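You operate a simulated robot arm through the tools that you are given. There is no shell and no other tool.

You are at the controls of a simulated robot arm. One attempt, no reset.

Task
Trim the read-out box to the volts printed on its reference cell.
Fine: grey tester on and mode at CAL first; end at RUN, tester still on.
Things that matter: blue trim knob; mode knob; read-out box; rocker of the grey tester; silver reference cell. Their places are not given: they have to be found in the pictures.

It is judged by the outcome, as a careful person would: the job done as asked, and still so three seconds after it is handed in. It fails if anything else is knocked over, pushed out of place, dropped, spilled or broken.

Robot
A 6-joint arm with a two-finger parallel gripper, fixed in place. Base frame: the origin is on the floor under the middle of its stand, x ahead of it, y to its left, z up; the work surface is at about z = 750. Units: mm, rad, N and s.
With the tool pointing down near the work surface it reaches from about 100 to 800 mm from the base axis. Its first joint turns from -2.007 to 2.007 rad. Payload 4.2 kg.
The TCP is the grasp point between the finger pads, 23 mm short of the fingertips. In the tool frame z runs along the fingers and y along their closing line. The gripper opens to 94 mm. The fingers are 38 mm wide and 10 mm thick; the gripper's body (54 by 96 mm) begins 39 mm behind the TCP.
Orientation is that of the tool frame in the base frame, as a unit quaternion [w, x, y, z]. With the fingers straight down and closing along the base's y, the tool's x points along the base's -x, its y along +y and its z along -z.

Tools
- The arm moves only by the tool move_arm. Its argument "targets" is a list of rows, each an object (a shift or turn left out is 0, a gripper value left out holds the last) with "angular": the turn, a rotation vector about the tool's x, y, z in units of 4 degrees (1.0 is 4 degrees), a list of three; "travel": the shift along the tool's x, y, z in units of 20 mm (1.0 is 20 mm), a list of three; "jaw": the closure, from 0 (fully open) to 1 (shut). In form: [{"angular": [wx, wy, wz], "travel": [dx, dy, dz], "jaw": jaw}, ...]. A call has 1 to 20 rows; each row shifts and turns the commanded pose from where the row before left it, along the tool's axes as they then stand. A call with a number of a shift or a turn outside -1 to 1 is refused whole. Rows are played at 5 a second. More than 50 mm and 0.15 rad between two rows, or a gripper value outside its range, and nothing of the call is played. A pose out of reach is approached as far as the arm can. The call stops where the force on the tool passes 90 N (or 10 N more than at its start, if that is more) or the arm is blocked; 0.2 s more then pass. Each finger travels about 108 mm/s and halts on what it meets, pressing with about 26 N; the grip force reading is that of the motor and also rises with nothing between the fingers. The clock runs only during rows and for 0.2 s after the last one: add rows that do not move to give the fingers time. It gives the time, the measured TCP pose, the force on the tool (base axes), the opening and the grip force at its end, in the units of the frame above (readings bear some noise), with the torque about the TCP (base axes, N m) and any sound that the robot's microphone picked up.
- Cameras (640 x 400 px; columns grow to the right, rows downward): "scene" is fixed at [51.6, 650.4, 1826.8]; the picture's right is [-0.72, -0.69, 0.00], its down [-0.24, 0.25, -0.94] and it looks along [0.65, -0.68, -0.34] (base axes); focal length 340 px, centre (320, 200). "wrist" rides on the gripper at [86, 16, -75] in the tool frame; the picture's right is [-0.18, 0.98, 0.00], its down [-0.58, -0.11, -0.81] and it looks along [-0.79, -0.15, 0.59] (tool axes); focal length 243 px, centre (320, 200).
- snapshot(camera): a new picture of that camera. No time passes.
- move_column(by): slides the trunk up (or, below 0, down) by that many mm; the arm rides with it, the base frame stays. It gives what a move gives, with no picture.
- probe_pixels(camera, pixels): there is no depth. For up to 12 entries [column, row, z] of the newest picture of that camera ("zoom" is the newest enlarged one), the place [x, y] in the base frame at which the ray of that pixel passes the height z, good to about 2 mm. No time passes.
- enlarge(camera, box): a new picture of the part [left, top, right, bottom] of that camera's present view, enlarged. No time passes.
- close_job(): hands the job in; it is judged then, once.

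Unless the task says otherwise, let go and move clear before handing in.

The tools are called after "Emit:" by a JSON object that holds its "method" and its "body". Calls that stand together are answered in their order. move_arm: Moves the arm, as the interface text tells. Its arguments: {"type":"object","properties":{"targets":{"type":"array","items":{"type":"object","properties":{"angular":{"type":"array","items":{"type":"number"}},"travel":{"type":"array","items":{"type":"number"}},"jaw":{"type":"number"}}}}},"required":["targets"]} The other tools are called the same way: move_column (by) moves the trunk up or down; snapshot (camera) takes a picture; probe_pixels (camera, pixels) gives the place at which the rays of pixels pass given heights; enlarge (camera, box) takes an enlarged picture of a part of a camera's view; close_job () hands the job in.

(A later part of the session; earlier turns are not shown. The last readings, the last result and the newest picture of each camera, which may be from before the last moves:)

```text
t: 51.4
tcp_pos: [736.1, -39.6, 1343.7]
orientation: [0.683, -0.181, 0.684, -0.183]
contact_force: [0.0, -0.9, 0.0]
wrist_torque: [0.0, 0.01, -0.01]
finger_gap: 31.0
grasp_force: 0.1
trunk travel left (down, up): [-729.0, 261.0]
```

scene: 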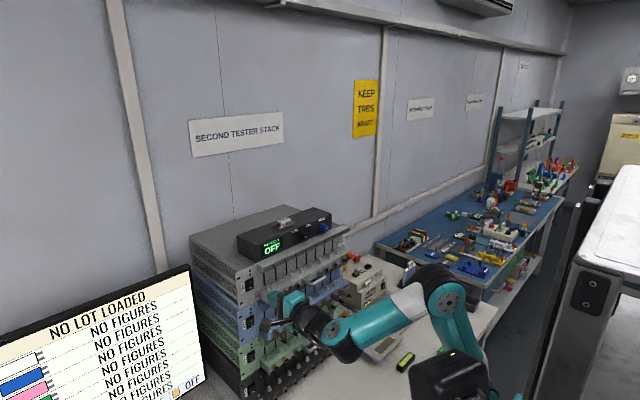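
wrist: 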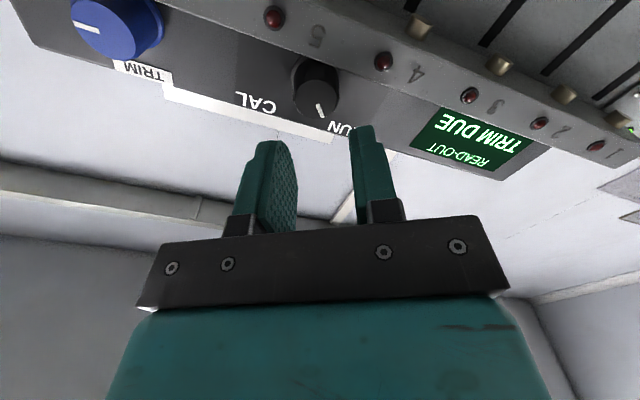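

Intersecting the rays gives the mode axis at y≈-46, z≈1330 with the cap at x≈784. I'll fine-shift 1 mm and advance 40 mm so the fingertips end about 4 mm short of the box face.

Emit:
{"method": "move_arm", "body": {"targets": [{"travel": [-0.016, 0.048, 0]}, {"travel": [0, 0, 0.5]}, {"travel": [0, 0, 0.4]}, {"travel": [0, 0, 0.3]}, {"travel": [0, 0, 0.25]}, {}]}}

Emit:
{"method": "enlarge", "body": {"camera": "wrist", "box": [220, 60, 476, 220]}}

Emit:
{"method": "enlarge", "body": {"camera": "scene", "box": [262, 210, 342, 260]}}

```text
t: 52.8
tcp_pos: [763.8, -37.8, 1344.5]
orientation: [0.683, -0.182, 0.683, -0.183]
contact_force: [-0.2, 0.2, 0.2]
wrist_torque: [-0.03, -0.01, 0.0]
finger_gap: 31.0
grasp_force: 0.0
trunk travel left (down, up): [-729.0, 261.0]
```

```text
2.50 times, centred on (348, 140) of wrist
```

zoom: 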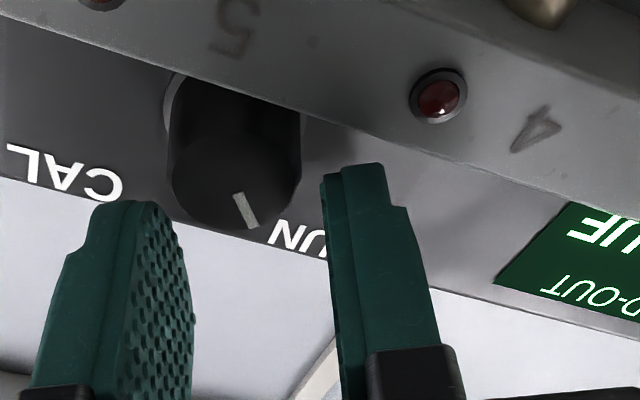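

```text
8.00 times, centred on (302, 235) of scene
```

zoom: 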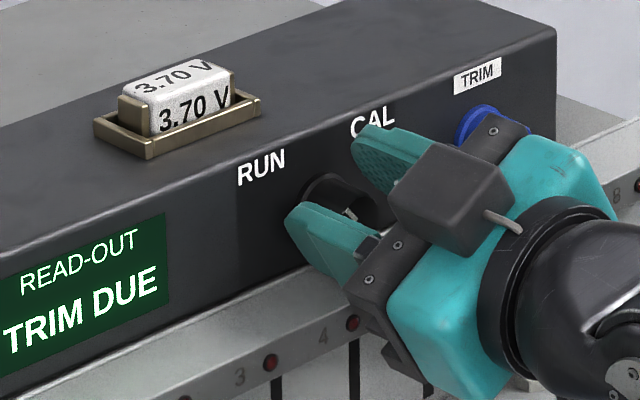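

No contact so far and the cap (170–300 in zoom) sits between the two pads. I'll go the last 11 mm.

Emit:
{"method": "move_arm", "body": {"targets": [{"travel": [0, 0, 0.2]}, {"travel": [0, 0, 0.2]}, {"travel": [0, 0, 0.15]}, {}]}}

Emit:
{"method": "enlarge", "body": {"camera": "wrist", "box": [220, 60, 476, 220]}}

Emit:
{"method": "enlarge", "body": {"camera": "scene", "box": [262, 210, 342, 260]}}

```text
t: 53.8
tcp_pos: [776.1, -37.6, 1343.5]
orientation: [0.683, -0.182, 0.683, -0.183]
contact_force: [0.3, -1.3, 0.4]
wrist_torque: [0.0, 0.0, 0.04]
finger_gap: 30.9
grasp_force: 0.0
trunk travel left (down, up): [-729.0, 261.0]
```

```text
2.50 times, centred on (348, 140) of wrist
```

zoom: 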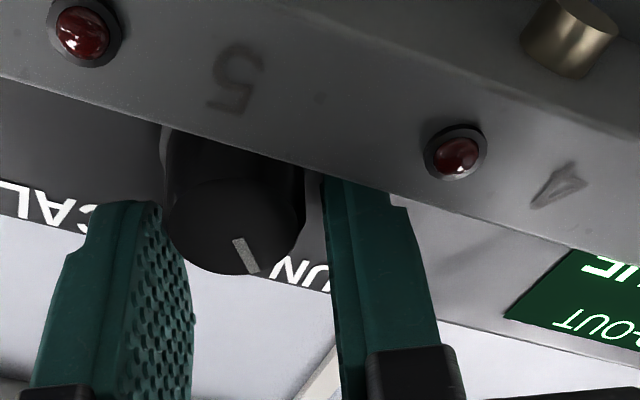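

```text
8.00 times, centred on (302, 235) of scene
```

zoom: 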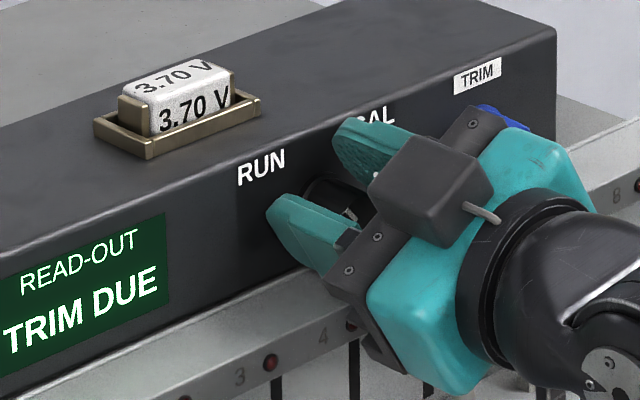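

The knob is now between the pads with no force. I'll close the gripper gradually on it and read the gap and forces.

Emit:
{"method": "move_arm", "body": {"targets": [{"jaw": 0.72}, {"jaw": 0.76}, {"jaw": 0.8}, {"jaw": 1.0}, {}, {}]}}

Emit:
{"method": "enlarge", "body": {"camera": "wrist", "box": [220, 60, 476, 220]}}

```text
t: 55.2
tcp_pos: [776.1, -38.6, 1343.7]
orientation: [0.683, -0.182, 0.683, -0.183]
contact_force: [0.9, 0.6, 0.0]
wrist_torque: [-0.01, 0.02, 0.14]
finger_gap: 25.6
grasp_force: 45.4
trunk travel left (down, up): [-729.0, 261.0]
```

```text
2.50 times, centred on (348, 140) of wrist
```

zoom: 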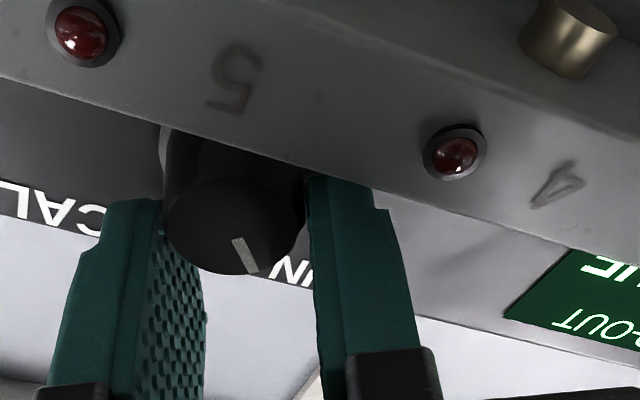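

Gripped: gap 25.6 mm, almost no net force on the tool. I'll start turning clockwise (toward CAL) about the knob axis, 20° first, and check forces and sound.

Emit:
{"method": "move_arm", "body": {"targets": [{"angular": [0, 0, 1], "travel": [0, -0.0523, 0]}, {"angular": [0, 0, 1], "travel": [0, -0.0523, 0]}, {"angular": [0, 0, 1], "travel": [0, -0.0523, 0]}, {"angular": [0, 0, 1], "travel": [0, -0.0523, 0]}, {"angular": [0, 0, 1], "travel": [0, -0.0523, 0]}]}}

Emit:
{"method": "enlarge", "body": {"camera": "wrist", "box": [220, 60, 476, 220]}}

```text
t: 56.4
tcp_pos: [776.6, -42.5, 1346.0]
orientation: [0.705, -0.06, 0.704, -0.062]
contact_force: [-0.6, -0.6, 4.6]
wrist_torque: [0.02, 1.23, 0.01]
finger_gap: 25.8
grasp_force: 44.5
trunk travel left (down, up): [-729.0, 261.0]
```

```text
2.50 times, centred on (348, 140) of wrist
```

zoom: 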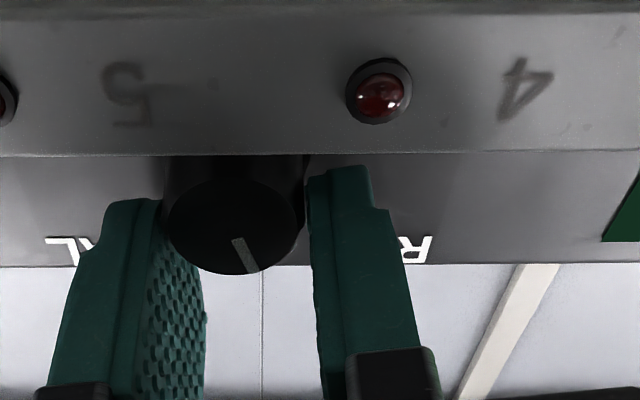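

The knob turns with the gripper (pointer fixed relative to the pads) with small forces. I'll continue clockwise in two batches.

Emit:
{"method": "move_arm", "body": {"targets": [{"angular": [0, 0, 1], "travel": [0, -0.0523, 0]}, {"angular": [0, 0, 1], "travel": [0, -0.0523, 0]}, {"angular": [0, 0, 1], "travel": [0, -0.0523, 0]}, {"angular": [0, 0, 1], "travel": [0, -0.0523, 0]}, {"angular": [0, 0, 1], "travel": [0, -0.0523, 0]}, {"angular": [0, 0, 1], "travel": [0, -0.0523, 0]}]}}

Emit:
{"method": "enlarge", "body": {"camera": "wrist", "box": [220, 60, 476, 220]}}

Emit:
{"method": "enlarge", "body": {"camera": "scene", "box": [230, 190, 358, 270]}}

```text
t: 57.8
tcp_pos: [776.8, -50.1, 1345.4]
orientation: [0.701, 0.088, 0.702, 0.086]
contact_force: [1.6, -4.1, -0.7]
wrist_torque: [-0.05, -1.47, 0.08]
finger_gap: 25.7
grasp_force: 44.8
trunk travel left (down, up): [-729.0, 261.0]
```

```text
2.50 times, centred on (348, 140) of wrist
```

zoom: 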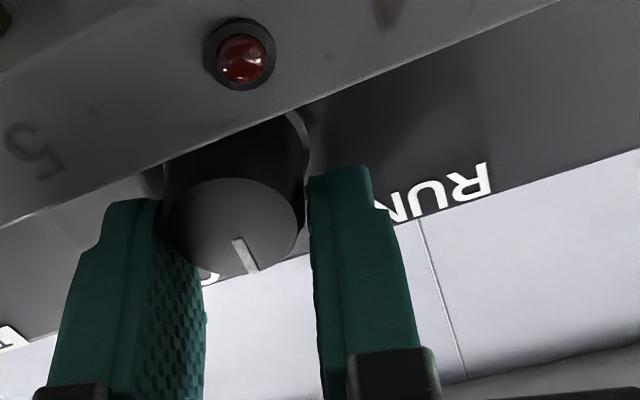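

```text
5.00 times, centred on (294, 230) of scene
```

zoom: 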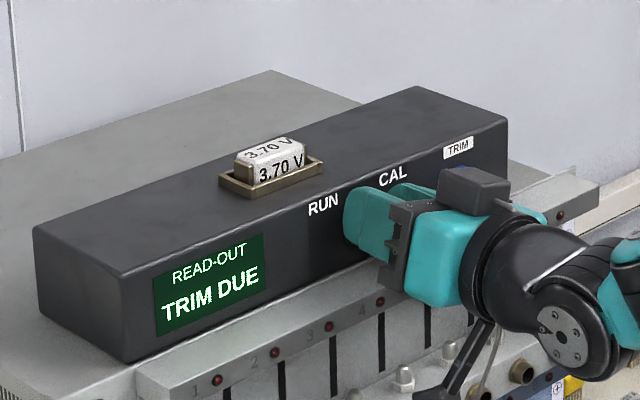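

Now 44° turned (roll +14°), pointer still follows the pads. Continuing clockwise 8 more rows to about +46°.

Emit:
{"method": "move_arm", "body": {"targets": [{"angular": [0, 0, 1], "travel": [0, -0.0523, 0]}, {"angular": [0, 0, 1], "travel": [0, -0.0523, 0]}, {"angular": [0, 0, 1], "travel": [0, -0.0523, 0]}, {"angular": [0, 0, 1], "travel": [0, -0.0523, 0]}, {"angular": [0, 0, 1], "travel": [0, -0.0523, 0]}]}}

Emit:
{"method": "enlarge", "body": {"camera": "wrist", "box": [220, 60, 476, 220]}}

Emit:
{"method": "enlarge", "body": {"camera": "scene", "box": [230, 190, 358, 270]}}

```text
t: 59.0
tcp_pos: [776.6, -55.7, 1342.6]
orientation: [0.675, 0.209, 0.676, 0.207]
contact_force: [-4.3, -8.0, -2.7]
wrist_torque: [-0.11, -0.01, 0.1]
finger_gap: 25.5
grasp_force: 44.9
trunk travel left (down, up): [-729.0, 261.0]
```

```text
2.50 times, centred on (348, 140) of wrist
```

zoom: 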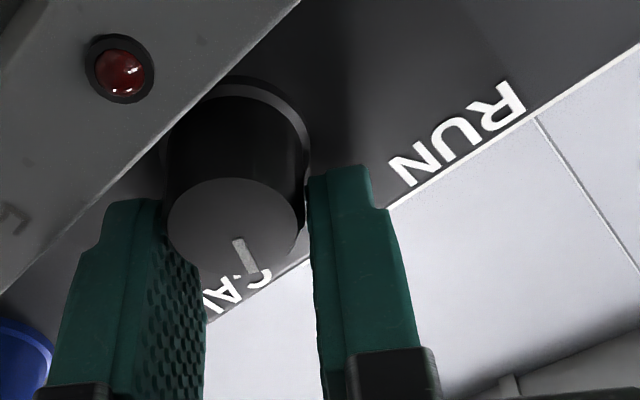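

```text
5.00 times, centred on (294, 230) of scene
```

zoom: 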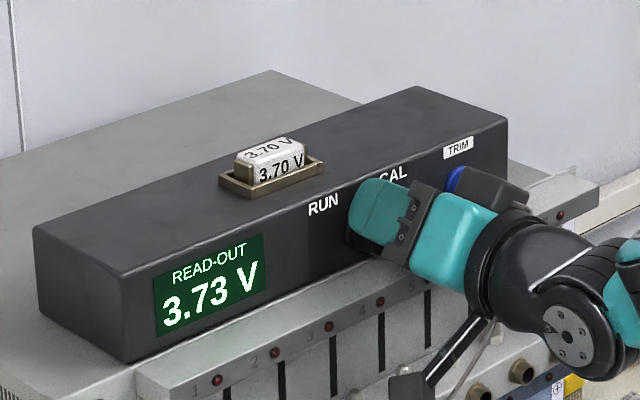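

The display now reads 3.73 V, so CAL is engaged after ~64°. I'll turn two more rows to seat it, watching the force, then check.

Emit:
{"method": "move_arm", "body": {"targets": [{"angular": [0, 0, 1], "travel": [0, -0.0523, 0]}, {"angular": [0, 0, 1], "travel": [0, -0.0523, 0]}]}}

Emit:
{"method": "enlarge", "body": {"camera": "scene", "box": [230, 190, 358, 270]}}

```text
t: 59.6
tcp_pos: [775.3, -56.4, 1341.4]
orientation: [0.66, 0.256, 0.66, 0.253]
contact_force: [-5.7, -11.2, -2.1]
wrist_torque: [-0.16, 0.78, 0.94]
finger_gap: 25.9
grasp_force: 44.9
trunk travel left (down, up): [-729.0, 261.0]
```

```text
5.00 times, centred on (294, 230) of scene
```

zoom: 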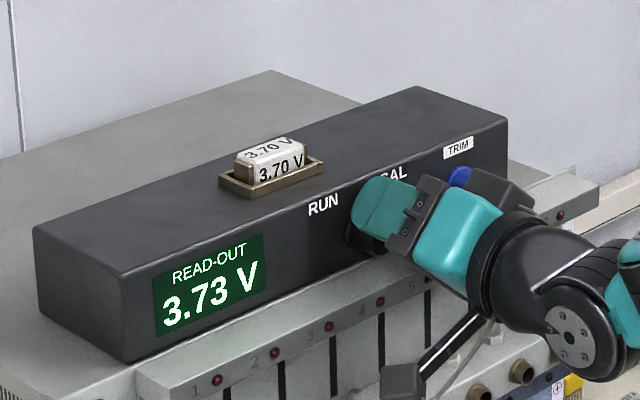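

CAL is holding at 3.73 V. I'll open the fingers just enough to clear the knob and retreat straight back, then check the pointer and display.

Emit:
{"method": "move_arm", "body": {"targets": [{"jaw": 0.695}, {}, {"travel": [0, 0, -0.3]}, {"travel": [0, 0, -0.5]}, {"travel": [0, 0, -0.7]}, {"travel": [0, 0, -1]}, {}]}}

Emit:
{"method": "enlarge", "body": {"camera": "wrist", "box": [200, 40, 456, 200]}}

Emit:
{"method": "enlarge", "body": {"camera": "scene", "box": [230, 190, 358, 270]}}

```text
t: 61.2
tcp_pos: [724.7, -55.5, 1343.1]
orientation: [0.66, 0.254, 0.66, 0.253]
contact_force: [-1.4, 0.4, 0.4]
wrist_torque: [-0.02, 0.0, -0.04]
finger_gap: 28.5
grasp_force: 0.0
trunk travel left (down, up): [-729.0, 261.0]
```

```text
2.50 times, centred on (328, 120) of wrist
```

zoom: 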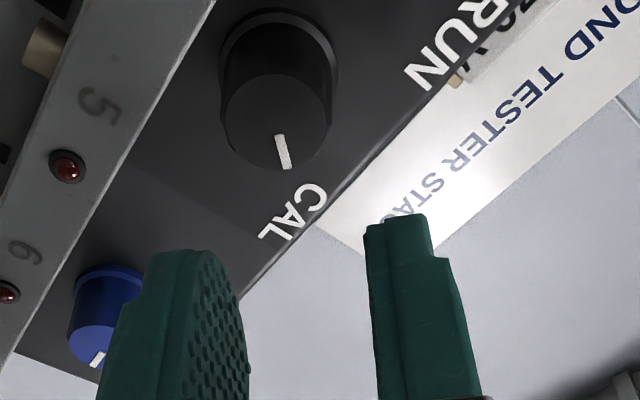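

```text
5.00 times, centred on (294, 230) of scene
```

zoom: 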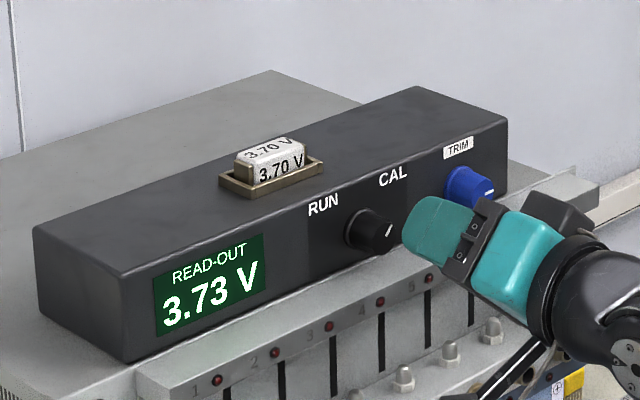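

The mode pointer now aims at CAL (zoom (283,150)) and the display holds 3.73 V, so I need -0.03 V on the trim. I'll roll to upright (0°) and move over in front of the trim knob.

Emit:
{"method": "move_arm", "body": {"targets": [{"angular": [0, 0, -1], "travel": [0, 0, -0.5], "jaw": 0.6}, {"angular": [0, 0, -1]}, {"angular": [0, 0, -1]}, {"angular": [0, 0, -1]}, {"angular": [0, 0, -1]}, {"angular": [0, 0, -1]}, {"angular": [0, 0, -1]}, {"angular": [0, 0, -1]}, {"angular": [0, 0, -1]}, {"angular": [0, 0, -1]}, {"angular": [0, 0, -0.5]}, {"travel": [0, -1, 0]}, {"travel": [0, -1, 0]}, {"travel": [0, -1, 0]}, {"travel": [0, -1, 0]}, {"travel": [0, -0.25, 0]}, {}]}}

Emit:
{"method": "snapshot", "body": {"camera": "wrist"}}

Emit:
{"method": "enlarge", "body": {"camera": "wrist", "box": [220, 40, 412, 160]}}

```text
t: 64.8
tcp_pos: [716.1, -140.5, 1342.3]
orientation: [0.707, 0.001, 0.707, 0.0]
contact_force: [0.6, -0.5, 0.4]
wrist_torque: [0.02, 0.02, 0.01]
finger_gap: 37.8
grasp_force: 0.0
trunk travel left (down, up): [-729.0, 261.0]
```

```text
taken
```

wrist: 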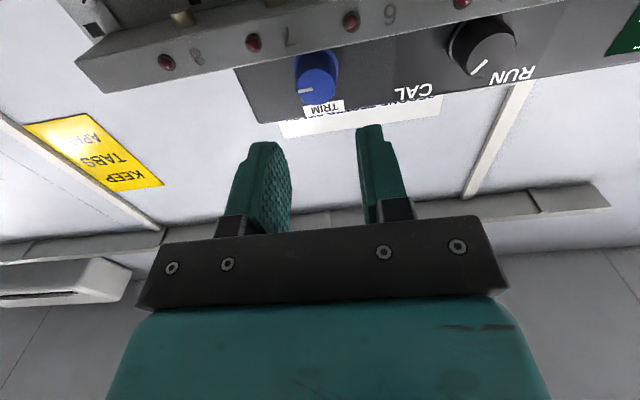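

```text
3.33 times, centred on (316, 100) of wrist
```

zoom: 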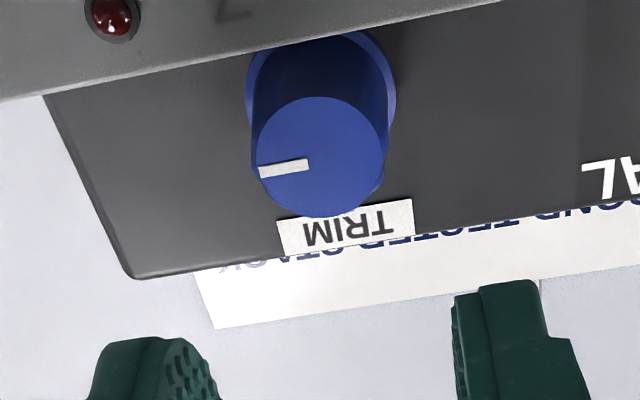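

The trim cap centre is at zoom (320,157), wrist (316,87). I'll probe it.

Emit:
{"method": "probe_pixels", "body": {"camera": "zoom", "pixels": [[320, 157, 1326], [320, 157, 1328], [320, 157, 1330], [320, 157, 1332], [255, 165, 1330], [388, 150, 1330]]}}

Emit:
{"method": "move_arm", "body": {"targets": [{}]}}

```text
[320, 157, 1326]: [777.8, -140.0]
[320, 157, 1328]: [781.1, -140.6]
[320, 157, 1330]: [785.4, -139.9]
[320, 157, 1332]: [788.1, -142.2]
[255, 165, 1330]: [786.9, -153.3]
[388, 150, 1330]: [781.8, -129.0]
```

```text
t: 65.2
tcp_pos: [716.2, -140.9, 1340.8]
orientation: [0.707, 0.003, 0.708, 0.0]
contact_force: [-0.2, 0.8, 0.6]
wrist_torque: [0.0, 0.0, 0.0]
finger_gap: 37.5
grasp_force: 0.0
trunk travel left (down, up): [-729.0, 261.0]
```

Trim axis is at about y=-140.7, z=1330, aligned with the tool. I'll advance 59 mm over the trim knob.

Emit:
{"method": "move_arm", "body": {"targets": [{"travel": [0, 0, 0.8]}, {"travel": [0, 0, 0.8]}, {"travel": [0, 0, 0.5]}, {"travel": [0, 0, 0.4]}, {"travel": [0, 0, 0.3]}, {"travel": [0, 0, 0.15]}, {}]}}

Emit:
{"method": "enlarge", "body": {"camera": "wrist", "box": [220, 60, 476, 220]}}

Emit:
{"method": "enlarge", "body": {"camera": "scene", "box": [230, 190, 358, 270]}}

```text
t: 66.8
tcp_pos: [774.6, -140.1, 1341.6]
orientation: [0.707, 0.002, 0.707, 0.0]
contact_force: [0.2, 1.3, 0.1]
wrist_torque: [0.02, -0.02, -0.02]
finger_gap: 37.6
grasp_force: 0.0
trunk travel left (down, up): [-729.0, 261.0]
```

```text
2.50 times, centred on (348, 140) of wrist
```

zoom: 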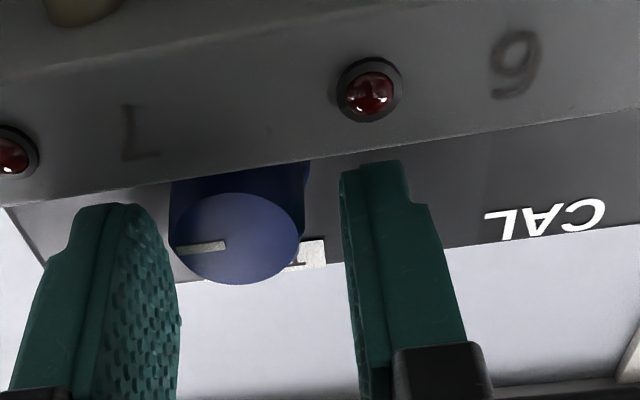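

```text
5.00 times, centred on (294, 230) of scene
```

zoom: 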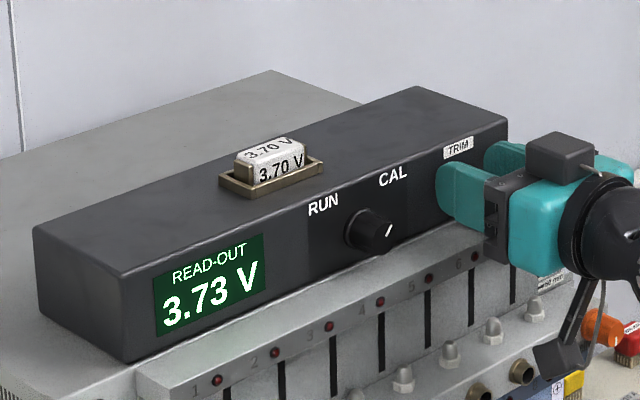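

The trim knob sits between the pads, offset well under 1 mm. I'll close on it gradually.

Emit:
{"method": "move_arm", "body": {"targets": [{"travel": [0, 0.025, 0], "jaw": 0.68}, {"jaw": 0.72}, {"jaw": 0.76}, {"jaw": 1.0}, {}, {}]}}

Emit:
{"method": "enlarge", "body": {"camera": "wrist", "box": [220, 60, 476, 220]}}

Emit:
{"method": "enlarge", "body": {"camera": "scene", "box": [230, 190, 358, 270]}}

```text
t: 68.2
tcp_pos: [774.2, -141.0, 1341.7]
orientation: [0.707, 0.001, 0.707, 0.0]
contact_force: [2.5, -9.0, 1.4]
wrist_torque: [-0.12, 0.1, 0.29]
finger_gap: 25.8
grasp_force: 44.8
trunk travel left (down, up): [-729.0, 261.0]
```

```text
2.50 times, centred on (348, 140) of wrist
```

zoom: 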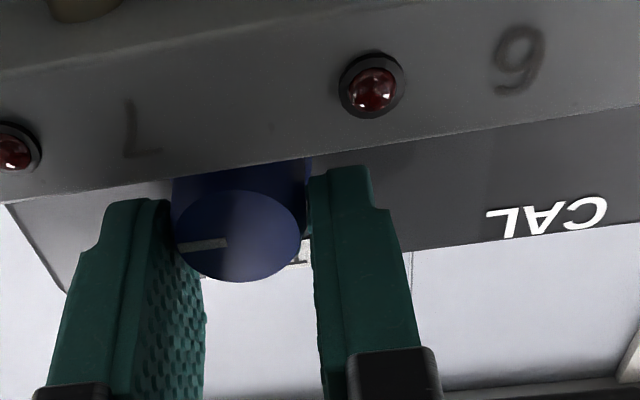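

```text
5.00 times, centred on (294, 230) of scene
```

zoom: 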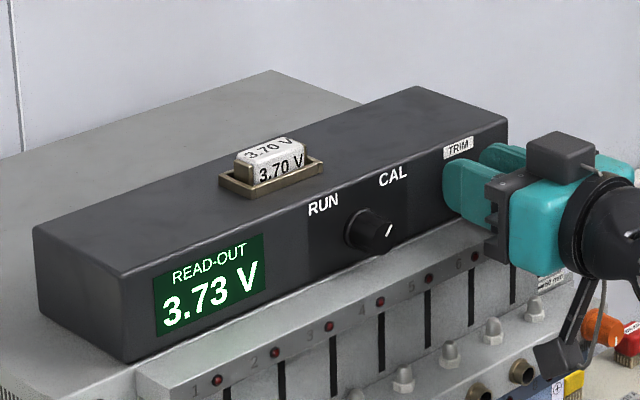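

Gripped at 25.8 mm with a slight -9 N side force (I'm ~0.5 mm left), display still 3.73 V. I'll relieve the side load and turn 4° counter-clockwise to learn direction and sensitivity.

Emit:
{"method": "move_arm", "body": {"targets": [{"travel": [0, -0.025, 0]}, {"angular": [0, 0, -1], "travel": [0, 0.0408, 0]}, {}]}}

Emit:
{"method": "enlarge", "body": {"camera": "scene", "box": [230, 210, 310, 260]}}

```text
t: 69.0
tcp_pos: [774.5, -139.9, 1341.4]
orientation: [0.707, -0.023, 0.707, -0.024]
contact_force: [5.2, -9.9, 3.4]
wrist_torque: [-0.17, 0.22, 0.33]
finger_gap: 26.0
grasp_force: 44.5
trunk travel left (down, up): [-729.0, 261.0]
```

```text
8.00 times, centred on (270, 235) of scene
```

zoom: 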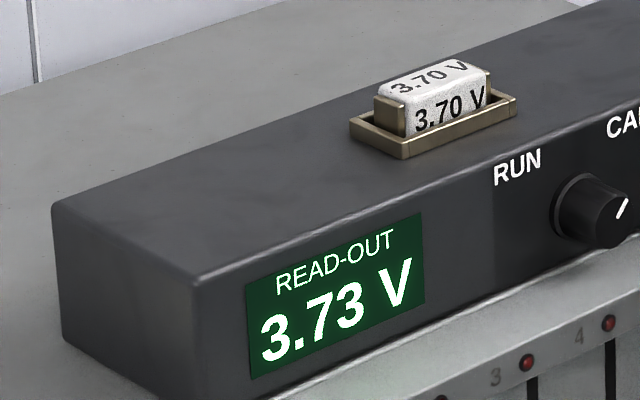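

Still 3.73 V after 4°. I'll turn another 8° counter-clockwise and read again.

Emit:
{"method": "move_arm", "body": {"targets": [{"angular": [0, 0, -1], "travel": [0, 0.0408, 0]}, {"angular": [0, 0, -1], "travel": [0, 0.0408, 0]}, {}]}}

Emit:
{"method": "enlarge", "body": {"camera": "scene", "box": [230, 210, 310, 260]}}

Emit:
{"method": "enlarge", "body": {"camera": "wrist", "box": [220, 60, 476, 220]}}

```text
t: 69.8
tcp_pos: [774.7, -138.7, 1340.7]
orientation: [0.703, -0.072, 0.703, -0.074]
contact_force: [-0.1, -9.3, 2.6]
wrist_torque: [-0.12, -0.7, 0.47]
finger_gap: 25.8
grasp_force: 45.0
trunk travel left (down, up): [-729.0, 261.0]
```

```text
8.00 times, centred on (270, 235) of scene
```

zoom: 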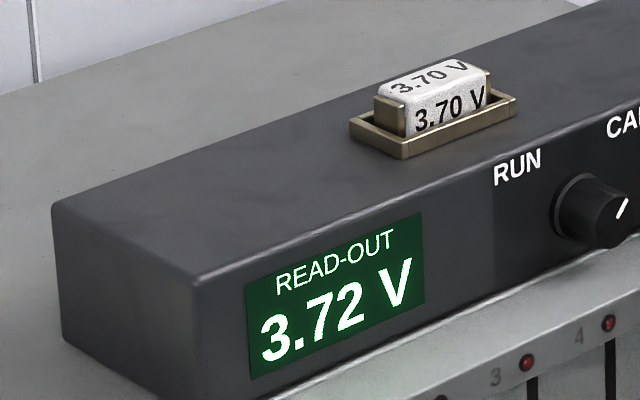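

```text
2.50 times, centred on (348, 140) of wrist
```

zoom: 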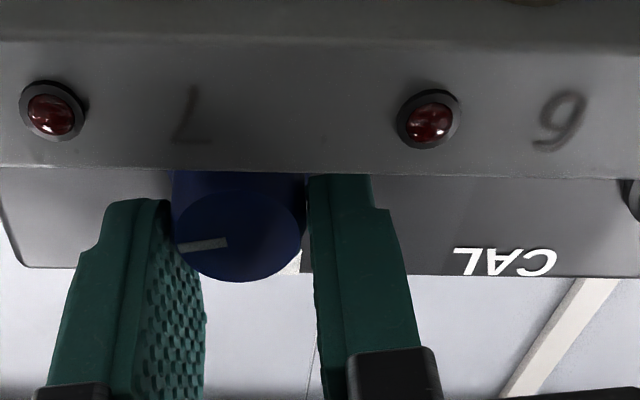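

Counter-clockwise lowers it: 3.72 V after 12° in total, with the pointer following the pads. Continuing 4° at a time.

Emit:
{"method": "move_arm", "body": {"targets": [{"angular": [0, 0, -1], "travel": [0, 0.0308, 0]}, {}]}}

Emit:
{"method": "enlarge", "body": {"camera": "scene", "box": [230, 210, 310, 260]}}

Emit:
{"method": "move_arm", "body": {"targets": [{"angular": [0, 0, -1], "travel": [0, 0.0308, 0]}, {}]}}

Emit:
{"method": "enlarge", "body": {"camera": "scene", "box": [230, 210, 310, 260]}}

```text
t: 70.4
tcp_pos: [774.0, -137.1, 1341.2]
orientation: [0.7, -0.097, 0.701, -0.098]
contact_force: [-2.8, -8.2, -0.7]
wrist_torque: [-0.12, -0.94, 0.59]
finger_gap: 25.9
grasp_force: 44.7
trunk travel left (down, up): [-729.0, 261.0]
```

```text
8.00 times, centred on (270, 235) of scene
```

zoom: 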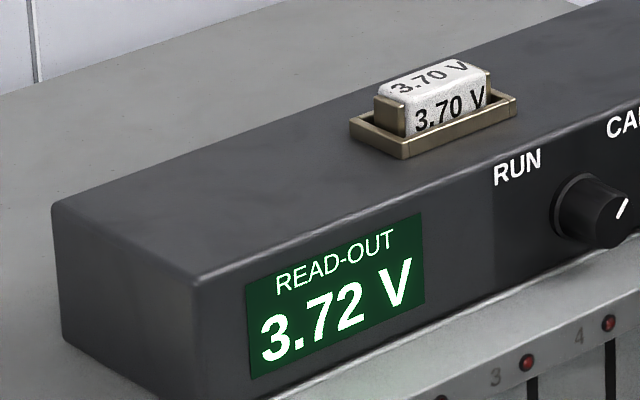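

```text
t: 71.0
tcp_pos: [774.5, -137.1, 1340.9]
orientation: [0.696, -0.121, 0.697, -0.123]
contact_force: [-10.0, -4.1, -0.1]
wrist_torque: [-0.05, 0.34, 0.33]
finger_gap: 25.6
grasp_force: 45.0
trunk travel left (down, up): [-729.0, 261.0]
```

```text
8.00 times, centred on (270, 235) of scene
```

zoom: 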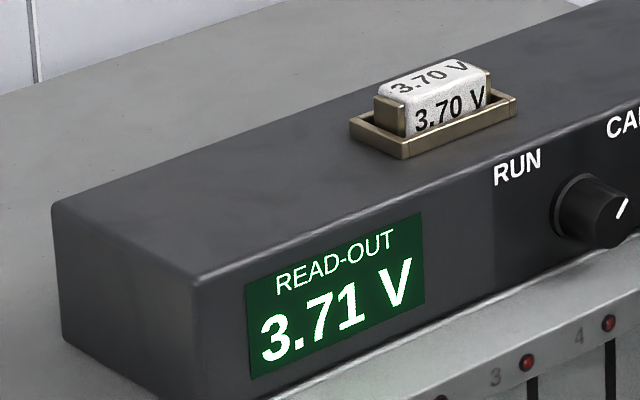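

3.71 V at 20°. Continuing in smaller steps to find the 3.70 band.

Emit:
{"method": "move_arm", "body": {"targets": [{"angular": [0, 0, -1], "travel": [0, 0.0408, 0]}, {}]}}

Emit:
{"method": "enlarge", "body": {"camera": "scene", "box": [230, 210, 310, 260]}}

Emit:
{"method": "move_arm", "body": {"targets": [{"angular": [0, 0, -0.5], "travel": [0, 0.0204, 0]}, {}]}}

Emit:
{"method": "enlarge", "body": {"camera": "scene", "box": [230, 210, 310, 260]}}

```text
t: 71.6
tcp_pos: [774.3, -135.1, 1339.7]
orientation: [0.691, -0.146, 0.692, -0.147]
contact_force: [-6.9, -3.6, 1.1]
wrist_torque: [-0.04, 0.95, 0.1]
finger_gap: 25.8
grasp_force: 45.6
trunk travel left (down, up): [-729.0, 261.0]
```

```text
8.00 times, centred on (270, 235) of scene
```

zoom: 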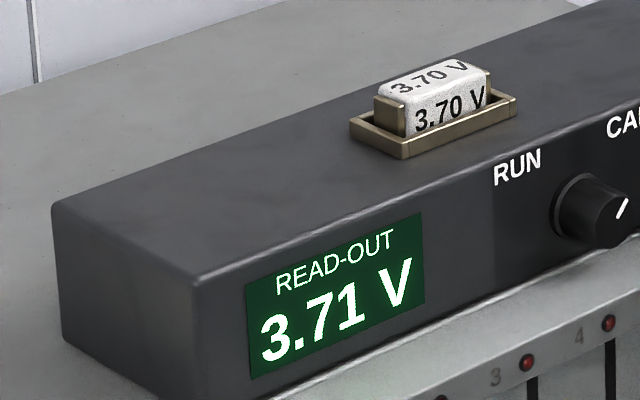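

```text
t: 72.2
tcp_pos: [773.0, -135.3, 1341.1]
orientation: [0.688, -0.158, 0.69, -0.159]
contact_force: [-11.8, -3.4, -5.3]
wrist_torque: [-0.04, -0.05, 0.44]
finger_gap: 25.5
grasp_force: 45.4
trunk travel left (down, up): [-729.0, 261.0]
```

```text
8.00 times, centred on (270, 235) of scene
```

zoom: 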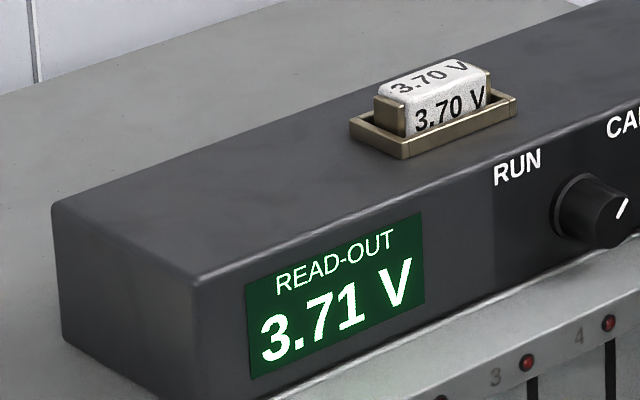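

Still 3.71 V at 26°. Continuing 2° steps.

Emit:
{"method": "move_arm", "body": {"targets": [{"angular": [0, 0, -0.5], "travel": [0, 0.0204, 0]}, {}]}}

Emit:
{"method": "enlarge", "body": {"camera": "scene", "box": [230, 210, 310, 260]}}

Emit:
{"method": "move_arm", "body": {"targets": [{"angular": [0, 0, -0.5], "travel": [0, 0.0204, 0]}, {}]}}

Emit:
{"method": "enlarge", "body": {"camera": "scene", "box": [230, 210, 310, 260]}}

```text
t: 72.8
tcp_pos: [774.7, -134.2, 1339.3]
orientation: [0.685, -0.17, 0.687, -0.171]
contact_force: [-11.4, -3.3, -6.6]
wrist_torque: [0.0, -0.03, 0.49]
finger_gap: 25.7
grasp_force: 45.1
trunk travel left (down, up): [-729.0, 261.0]
```

```text
8.00 times, centred on (270, 235) of scene
```

zoom: 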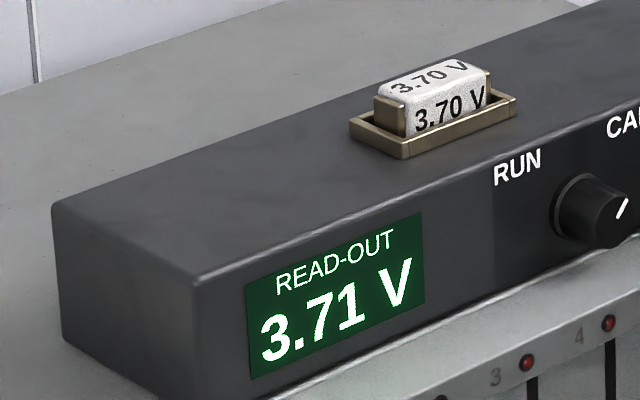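

```text
t: 73.4
tcp_pos: [774.6, -135.2, 1340.3]
orientation: [0.682, -0.182, 0.684, -0.184]
contact_force: [-12.3, -2.1, -4.8]
wrist_torque: [0.02, 0.59, 0.14]
finger_gap: 25.7
grasp_force: 45.2
trunk travel left (down, up): [-729.0, 261.0]
```

```text
8.00 times, centred on (270, 235) of scene
```

zoom: 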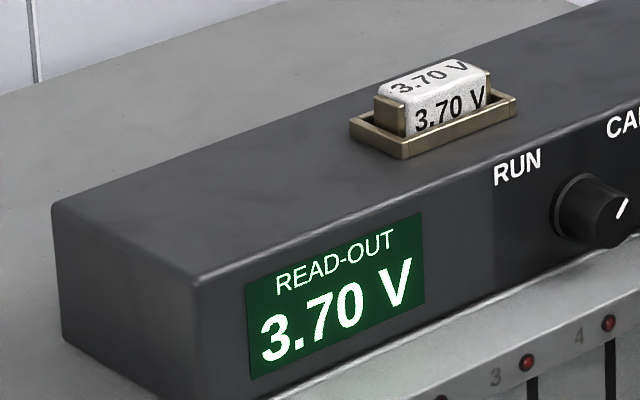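

3.70 V reached at 30°; each 0.01 V spans ~11–12°, so the middle of the 3.70 band is ~5° further. I'll go 4–5° more and confirm it still reads 3.70.

Emit:
{"method": "move_arm", "body": {"targets": [{"angular": [0, 0, -0.6], "travel": [0, 0.0245, 0]}, {"angular": [0, 0, -0.6], "travel": [0, 0.0245, 0]}, {}]}}

Emit:
{"method": "enlarge", "body": {"camera": "scene", "box": [230, 210, 310, 260]}}

Emit:
{"method": "enlarge", "body": {"camera": "wrist", "box": [220, 60, 476, 220]}}

```text
t: 74.2
tcp_pos: [773.2, -133.2, 1339.4]
orientation: [0.674, -0.211, 0.676, -0.212]
contact_force: [-13.5, 2.8, -13.0]
wrist_torque: [0.11, -0.14, -0.3]
finger_gap: 25.7
grasp_force: 45.2
trunk travel left (down, up): [-729.0, 261.0]
```

```text
8.00 times, centred on (270, 235) of scene
```

zoom: 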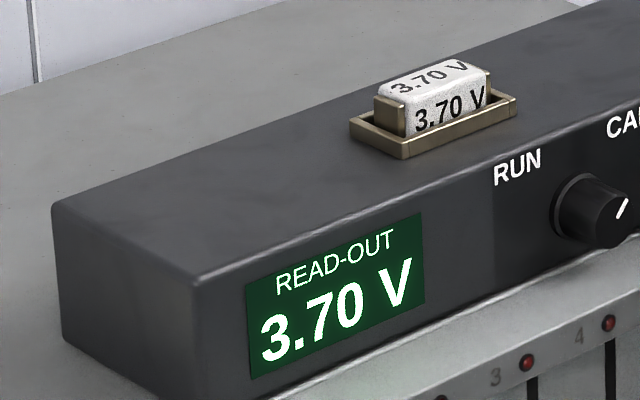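

```text
2.50 times, centred on (348, 140) of wrist
```

zoom: 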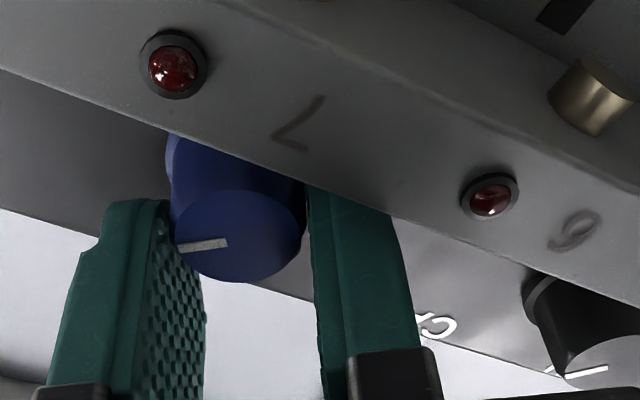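

3.70 V holds in the middle of its band (roll -35°). I'll relieve the side load slightly, open just enough, and retreat straight back.

Emit:
{"method": "move_arm", "body": {"targets": [{"travel": [0, 0.025, 0]}, {"jaw": 0.74}, {"jaw": 0.695}, {}]}}

Emit:
{"method": "move_arm", "body": {"targets": [{"travel": [0, 0, -0.2]}, {"travel": [0, 0, -0.4]}, {"travel": [0, 0, -0.7]}, {"travel": [0, 0, -1]}, {"travel": [0, 0, -0.7]}, {}]}}

Emit:
{"method": "enlarge", "body": {"camera": "scene", "box": [230, 190, 358, 270]}}

Emit:
{"method": "snapshot", "body": {"camera": "wrist"}}

```text
t: 75.2
tcp_pos: [774.1, -134.2, 1340.7]
orientation: [0.675, -0.209, 0.675, -0.213]
contact_force: [-0.3, 0.7, 0.9]
wrist_torque: [-0.01, -0.01, -0.01]
finger_gap: 28.7
grasp_force: 0.1
trunk travel left (down, up): [-729.0, 261.0]
```

```text
t: 76.6
tcp_pos: [716.2, -132.9, 1340.0]
orientation: [0.674, -0.211, 0.675, -0.211]
contact_force: [-0.7, 0.8, 0.8]
wrist_torque: [-0.03, -0.01, 0.01]
finger_gap: 28.8
grasp_force: 0.2
trunk travel left (down, up): [-729.0, 261.0]
```

```text
5.00 times, centred on (294, 230) of scene
```

zoom: 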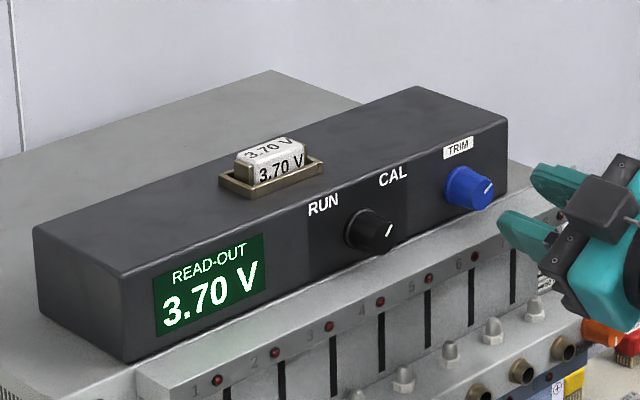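

```text
taken
```

wrist: 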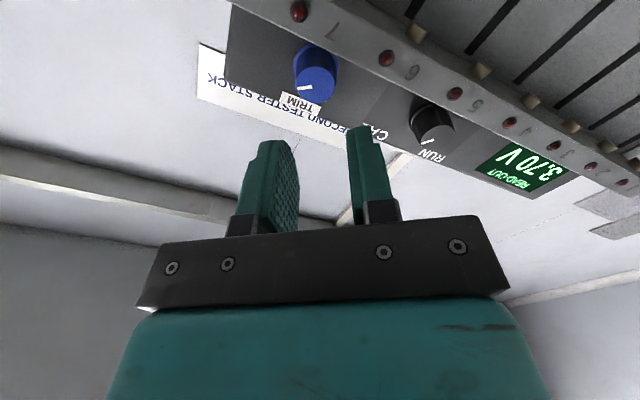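

The trim stays at 3.70 V after release. Now I'll roll to +38° and move in front of the mode knob to turn it back counter-clockwise to RUN.

Emit:
{"method": "move_arm", "body": {"targets": [{"angular": [0, 0, 1], "jaw": 0.68}, {"angular": [0, 0, 1]}, {"angular": [0, 0, 1]}, {"angular": [0, 0, 1]}, {"angular": [0, 0, 1]}, {"angular": [0, 0, 1]}, {"angular": [0, 0, 1]}, {"angular": [0, 0, 1]}, {"angular": [0, 0, 1]}, {"angular": [0, 0, 1]}, {"angular": [0, 0, 1]}, {"angular": [0, 0, 1]}, {"angular": [0, 0, 1]}, {"angular": [0, 0, 1]}, {"angular": [0, 0, 1]}, {"angular": [0, 0, 1]}, {"angular": [0, 0, 1]}, {"angular": [0, 0, 1]}, {"angular": [0, 0, 0.2]}, {}]}}

Emit:
{"method": "move_arm", "body": {"targets": [{"travel": [0.585, 0.778, 0]}, {"travel": [0.585, 0.778, 0]}, {"travel": [0.585, 0.778, 0]}, {"travel": [0.585, 0.778, 0]}, {}, {}]}}

Emit:
{"method": "enlarge", "body": {"camera": "wrist", "box": [220, 40, 412, 160]}}

Emit:
{"method": "move_arm", "body": {"targets": [{}]}}

```text
t: 80.8
tcp_pos: [714.8, -133.4, 1339.4]
orientation: [0.668, 0.233, 0.668, 0.23]
contact_force: [0.8, 1.1, -0.3]
wrist_torque: [0.01, -0.01, 0.0]
finger_gap: 29.7
grasp_force: 0.0
trunk travel left (down, up): [-729.0, 261.0]
```

```text
t: 82.2
tcp_pos: [716.1, -54.5, 1340.4]
orientation: [0.669, 0.232, 0.668, 0.23]
contact_force: [-0.6, -0.3, 0.4]
wrist_torque: [0.0, -0.01, 0.0]
finger_gap: 30.0
grasp_force: 0.1
trunk travel left (down, up): [-729.0, 261.0]
```

```text
3.33 times, centred on (316, 100) of wrist
```

zoom: 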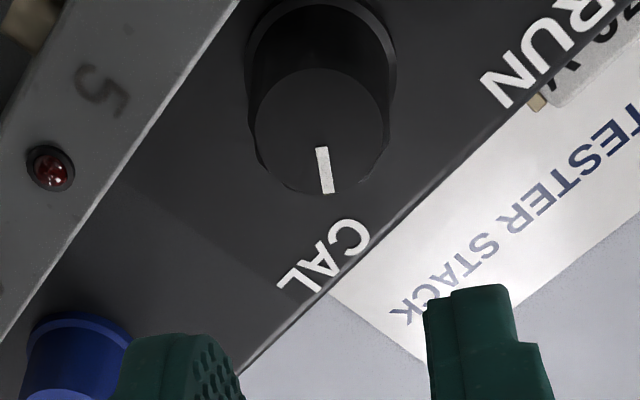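

```text
t: 82.6
tcp_pos: [714.4, -55.5, 1341.0]
orientation: [0.669, 0.232, 0.668, 0.229]
contact_force: [0.5, -0.1, 1.5]
wrist_torque: [-0.02, -0.02, -0.03]
finger_gap: 30.1
grasp_force: 0.1
trunk travel left (down, up): [-729.0, 261.0]
```

The mode cap centre is at zoom (322,131). I'll probe to refine the lateral alignment.

Emit:
{"method": "probe_pixels", "body": {"camera": "zoom", "pixels": [[322, 131, 1328], [322, 131, 1330], [322, 131, 1332], [322, 131, 1329], [322, 131, 1331]]}}

Emit:
{"method": "enlarge", "body": {"camera": "scene", "box": [230, 190, 358, 270]}}

```text
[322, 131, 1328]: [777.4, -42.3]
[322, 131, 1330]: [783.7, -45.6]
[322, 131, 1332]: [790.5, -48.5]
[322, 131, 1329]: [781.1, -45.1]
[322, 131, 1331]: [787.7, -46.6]
```

```text
5.00 times, centred on (294, 230) of scene
```

zoom: 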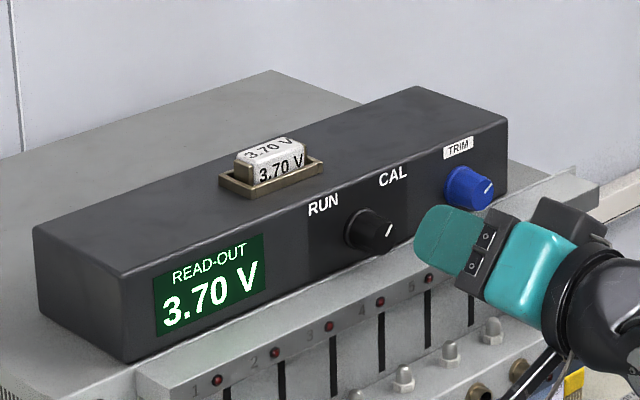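

Axis agrees at (y -46, z 1330). I'll shift about 1 mm and advance 60 mm in decreasing steps over the mode knob.

Emit:
{"method": "move_arm", "body": {"targets": [{"travel": [-0.05, 0.037, 0]}, {"travel": [0, 0, 0.8]}, {"travel": [0, 0, 0.7]}, {"travel": [0, 0, 0.4]}, {}]}}

Emit:
{"method": "enlarge", "body": {"camera": "wrist", "box": [220, 60, 476, 220]}}

Emit:
{"method": "enlarge", "body": {"camera": "scene", "box": [262, 210, 342, 260]}}

```text
t: 83.8
tcp_pos: [751.6, -57.7, 1342.0]
orientation: [0.668, 0.232, 0.669, 0.23]
contact_force: [-0.3, 0.3, 0.2]
wrist_torque: [-0.03, -0.02, -0.01]
finger_gap: 30.2
grasp_force: 0.0
trunk travel left (down, up): [-729.0, 261.0]
```

```text
2.50 times, centred on (348, 140) of wrist
```

zoom: 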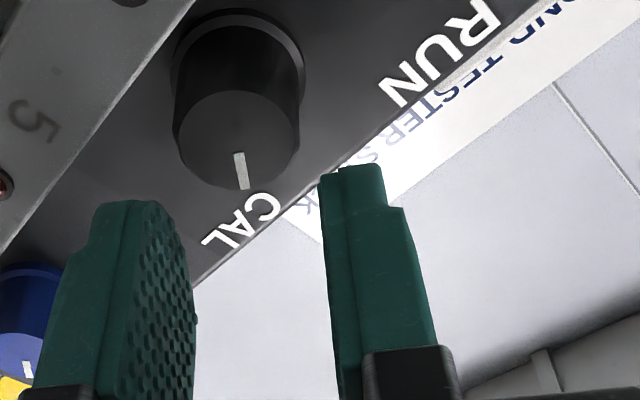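

```text
8.00 times, centred on (302, 235) of scene
```

zoom: 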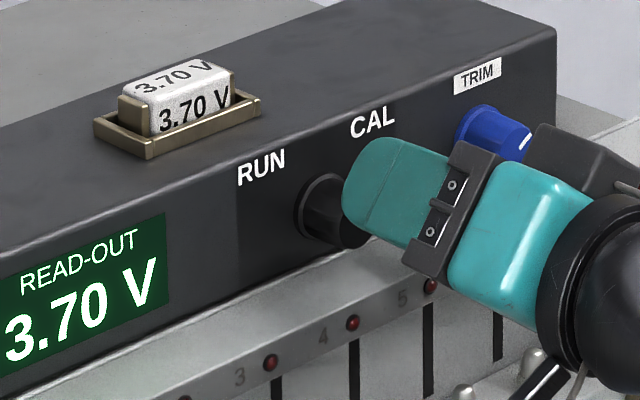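

Cap (173–300 in zoom) is centred between the pads just as in the first approach. I'll take one more reading of the pose before the final advance.

Emit:
{"method": "move_arm", "body": {"targets": [{}, {}]}}

Emit:
{"method": "move_arm", "body": {"targets": [{"travel": [0, 0, 0.3]}, {"travel": [0, 0, 0.3]}, {}]}}

Emit:
{"method": "enlarge", "body": {"camera": "wrist", "box": [220, 60, 476, 220]}}

```text
t: 84.4
tcp_pos: [752.1, -57.4, 1343.3]
orientation: [0.668, 0.232, 0.669, 0.229]
contact_force: [-0.7, 0.5, -0.2]
wrist_torque: [0.02, -0.02, 0.03]
finger_gap: 30.2
grasp_force: 0.0
trunk travel left (down, up): [-729.0, 261.0]
```

```text
t: 85.2
tcp_pos: [764.4, -55.8, 1342.8]
orientation: [0.668, 0.232, 0.668, 0.23]
contact_force: [-0.5, 0.2, 0.7]
wrist_torque: [-0.01, 0.0, -0.02]
finger_gap: 29.9
grasp_force: 0.0
trunk travel left (down, up): [-729.0, 261.0]
```

```text
2.50 times, centred on (348, 140) of wrist
```

zoom: 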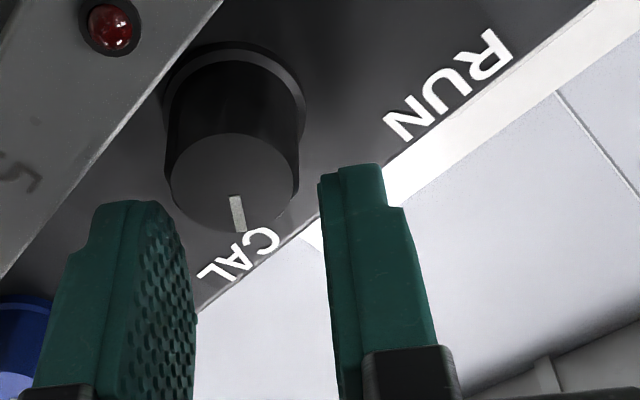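

Alignment still good (cap 167–298). Advancing the last 11 mm and then closing gradually.

Emit:
{"method": "move_arm", "body": {"targets": [{"travel": [0, 0, 0.2]}, {"travel": [0, 0, 0.2]}, {"travel": [0, 0, 0.15]}, {}]}}

Emit:
{"method": "enlarge", "body": {"camera": "wrist", "box": [220, 60, 476, 220]}}

```text
t: 86.2
tcp_pos: [775.4, -55.5, 1343.1]
orientation: [0.669, 0.231, 0.668, 0.23]
contact_force: [1.1, 0.0, 0.5]
wrist_torque: [0.02, 0.0, 0.0]
finger_gap: 30.2
grasp_force: 0.0
trunk travel left (down, up): [-729.0, 261.0]
```

```text
2.50 times, centred on (348, 140) of wrist
```

zoom: 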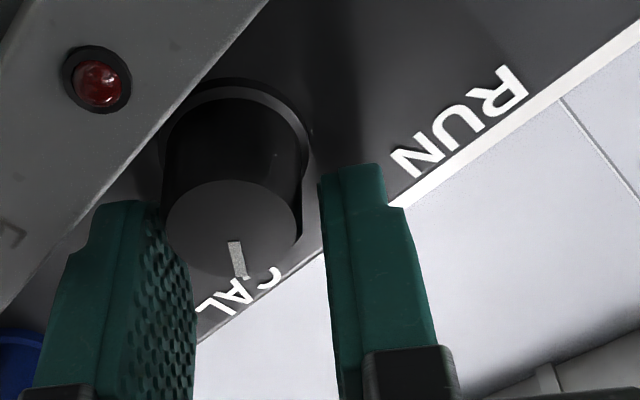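

The knob is between the pads, no force. Closing.

Emit:
{"method": "move_arm", "body": {"targets": [{"jaw": 0.72}, {"jaw": 0.76}, {"jaw": 1.0}, {}, {}]}}

Emit:
{"method": "enlarge", "body": {"camera": "scene", "box": [230, 190, 358, 270]}}

```text
t: 87.4
tcp_pos: [777.3, -56.0, 1342.7]
orientation: [0.668, 0.233, 0.668, 0.23]
contact_force: [0.1, -2.2, -2.7]
wrist_torque: [-0.09, -0.45, 0.25]
finger_gap: 25.4
grasp_force: 45.0
trunk travel left (down, up): [-729.0, 261.0]
```

```text
5.00 times, centred on (294, 230) of scene
```

zoom: 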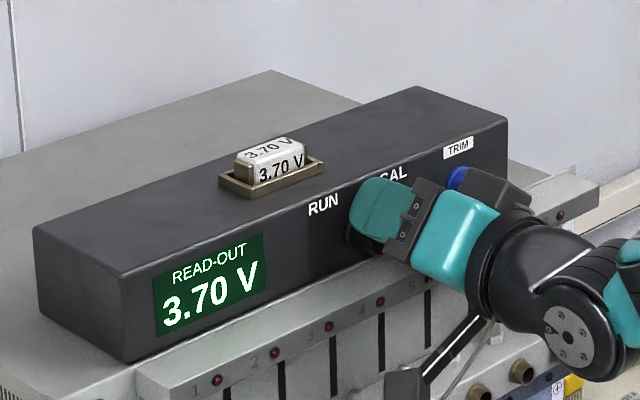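

Gripped with low forces and the display still 3.70 V. Turning counter-clockwise back toward RUN, first 36°.

Emit:
{"method": "move_arm", "body": {"targets": [{"angular": [0, 0, -1], "travel": [0, 0.054, 0]}, {"angular": [0, 0, -1], "travel": [0, 0.054, 0]}, {"angular": [0, 0, -1], "travel": [0, 0.054, 0]}, {"angular": [0, 0, -1], "travel": [0, 0.054, 0]}, {"angular": [0, 0, -1], "travel": [0, 0.054, 0]}, {"angular": [0, 0, -1], "travel": [0, 0.054, 0]}, {"angular": [0, 0, -1], "travel": [0, 0.054, 0]}, {"angular": [0, 0, -1], "travel": [0, 0.054, 0]}, {"angular": [0, 0, -1], "travel": [0, 0.054, 0]}]}}

Emit:
{"method": "enlarge", "body": {"camera": "wrist", "box": [220, 60, 476, 220]}}

Emit:
{"method": "enlarge", "body": {"camera": "scene", "box": [230, 190, 358, 270]}}

```text
t: 89.4
tcp_pos: [775.9, -45.8, 1345.0]
orientation: [0.706, 0.013, 0.708, 0.012]
contact_force: [5.5, -2.0, -8.0]
wrist_torque: [-0.04, -0.83, 0.46]
finger_gap: 25.7
grasp_force: 45.5
trunk travel left (down, up): [-729.0, 261.0]
```

```text
2.50 times, centred on (348, 140) of wrist
```

zoom: 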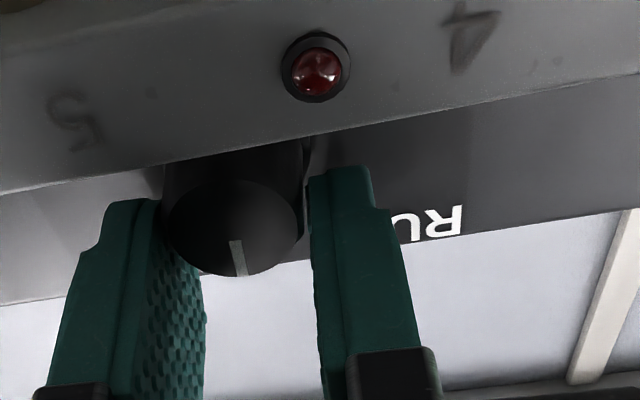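

```text
5.00 times, centred on (294, 230) of scene
```

zoom: 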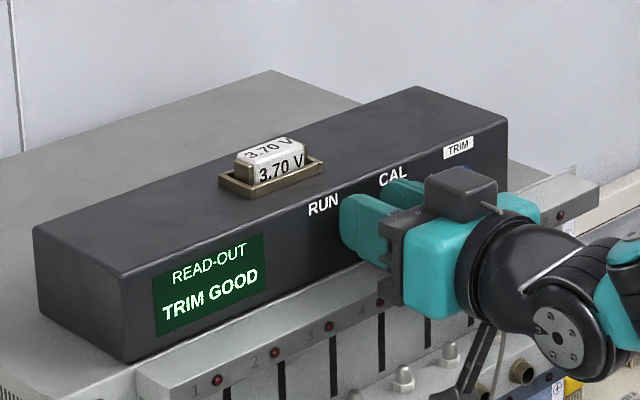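

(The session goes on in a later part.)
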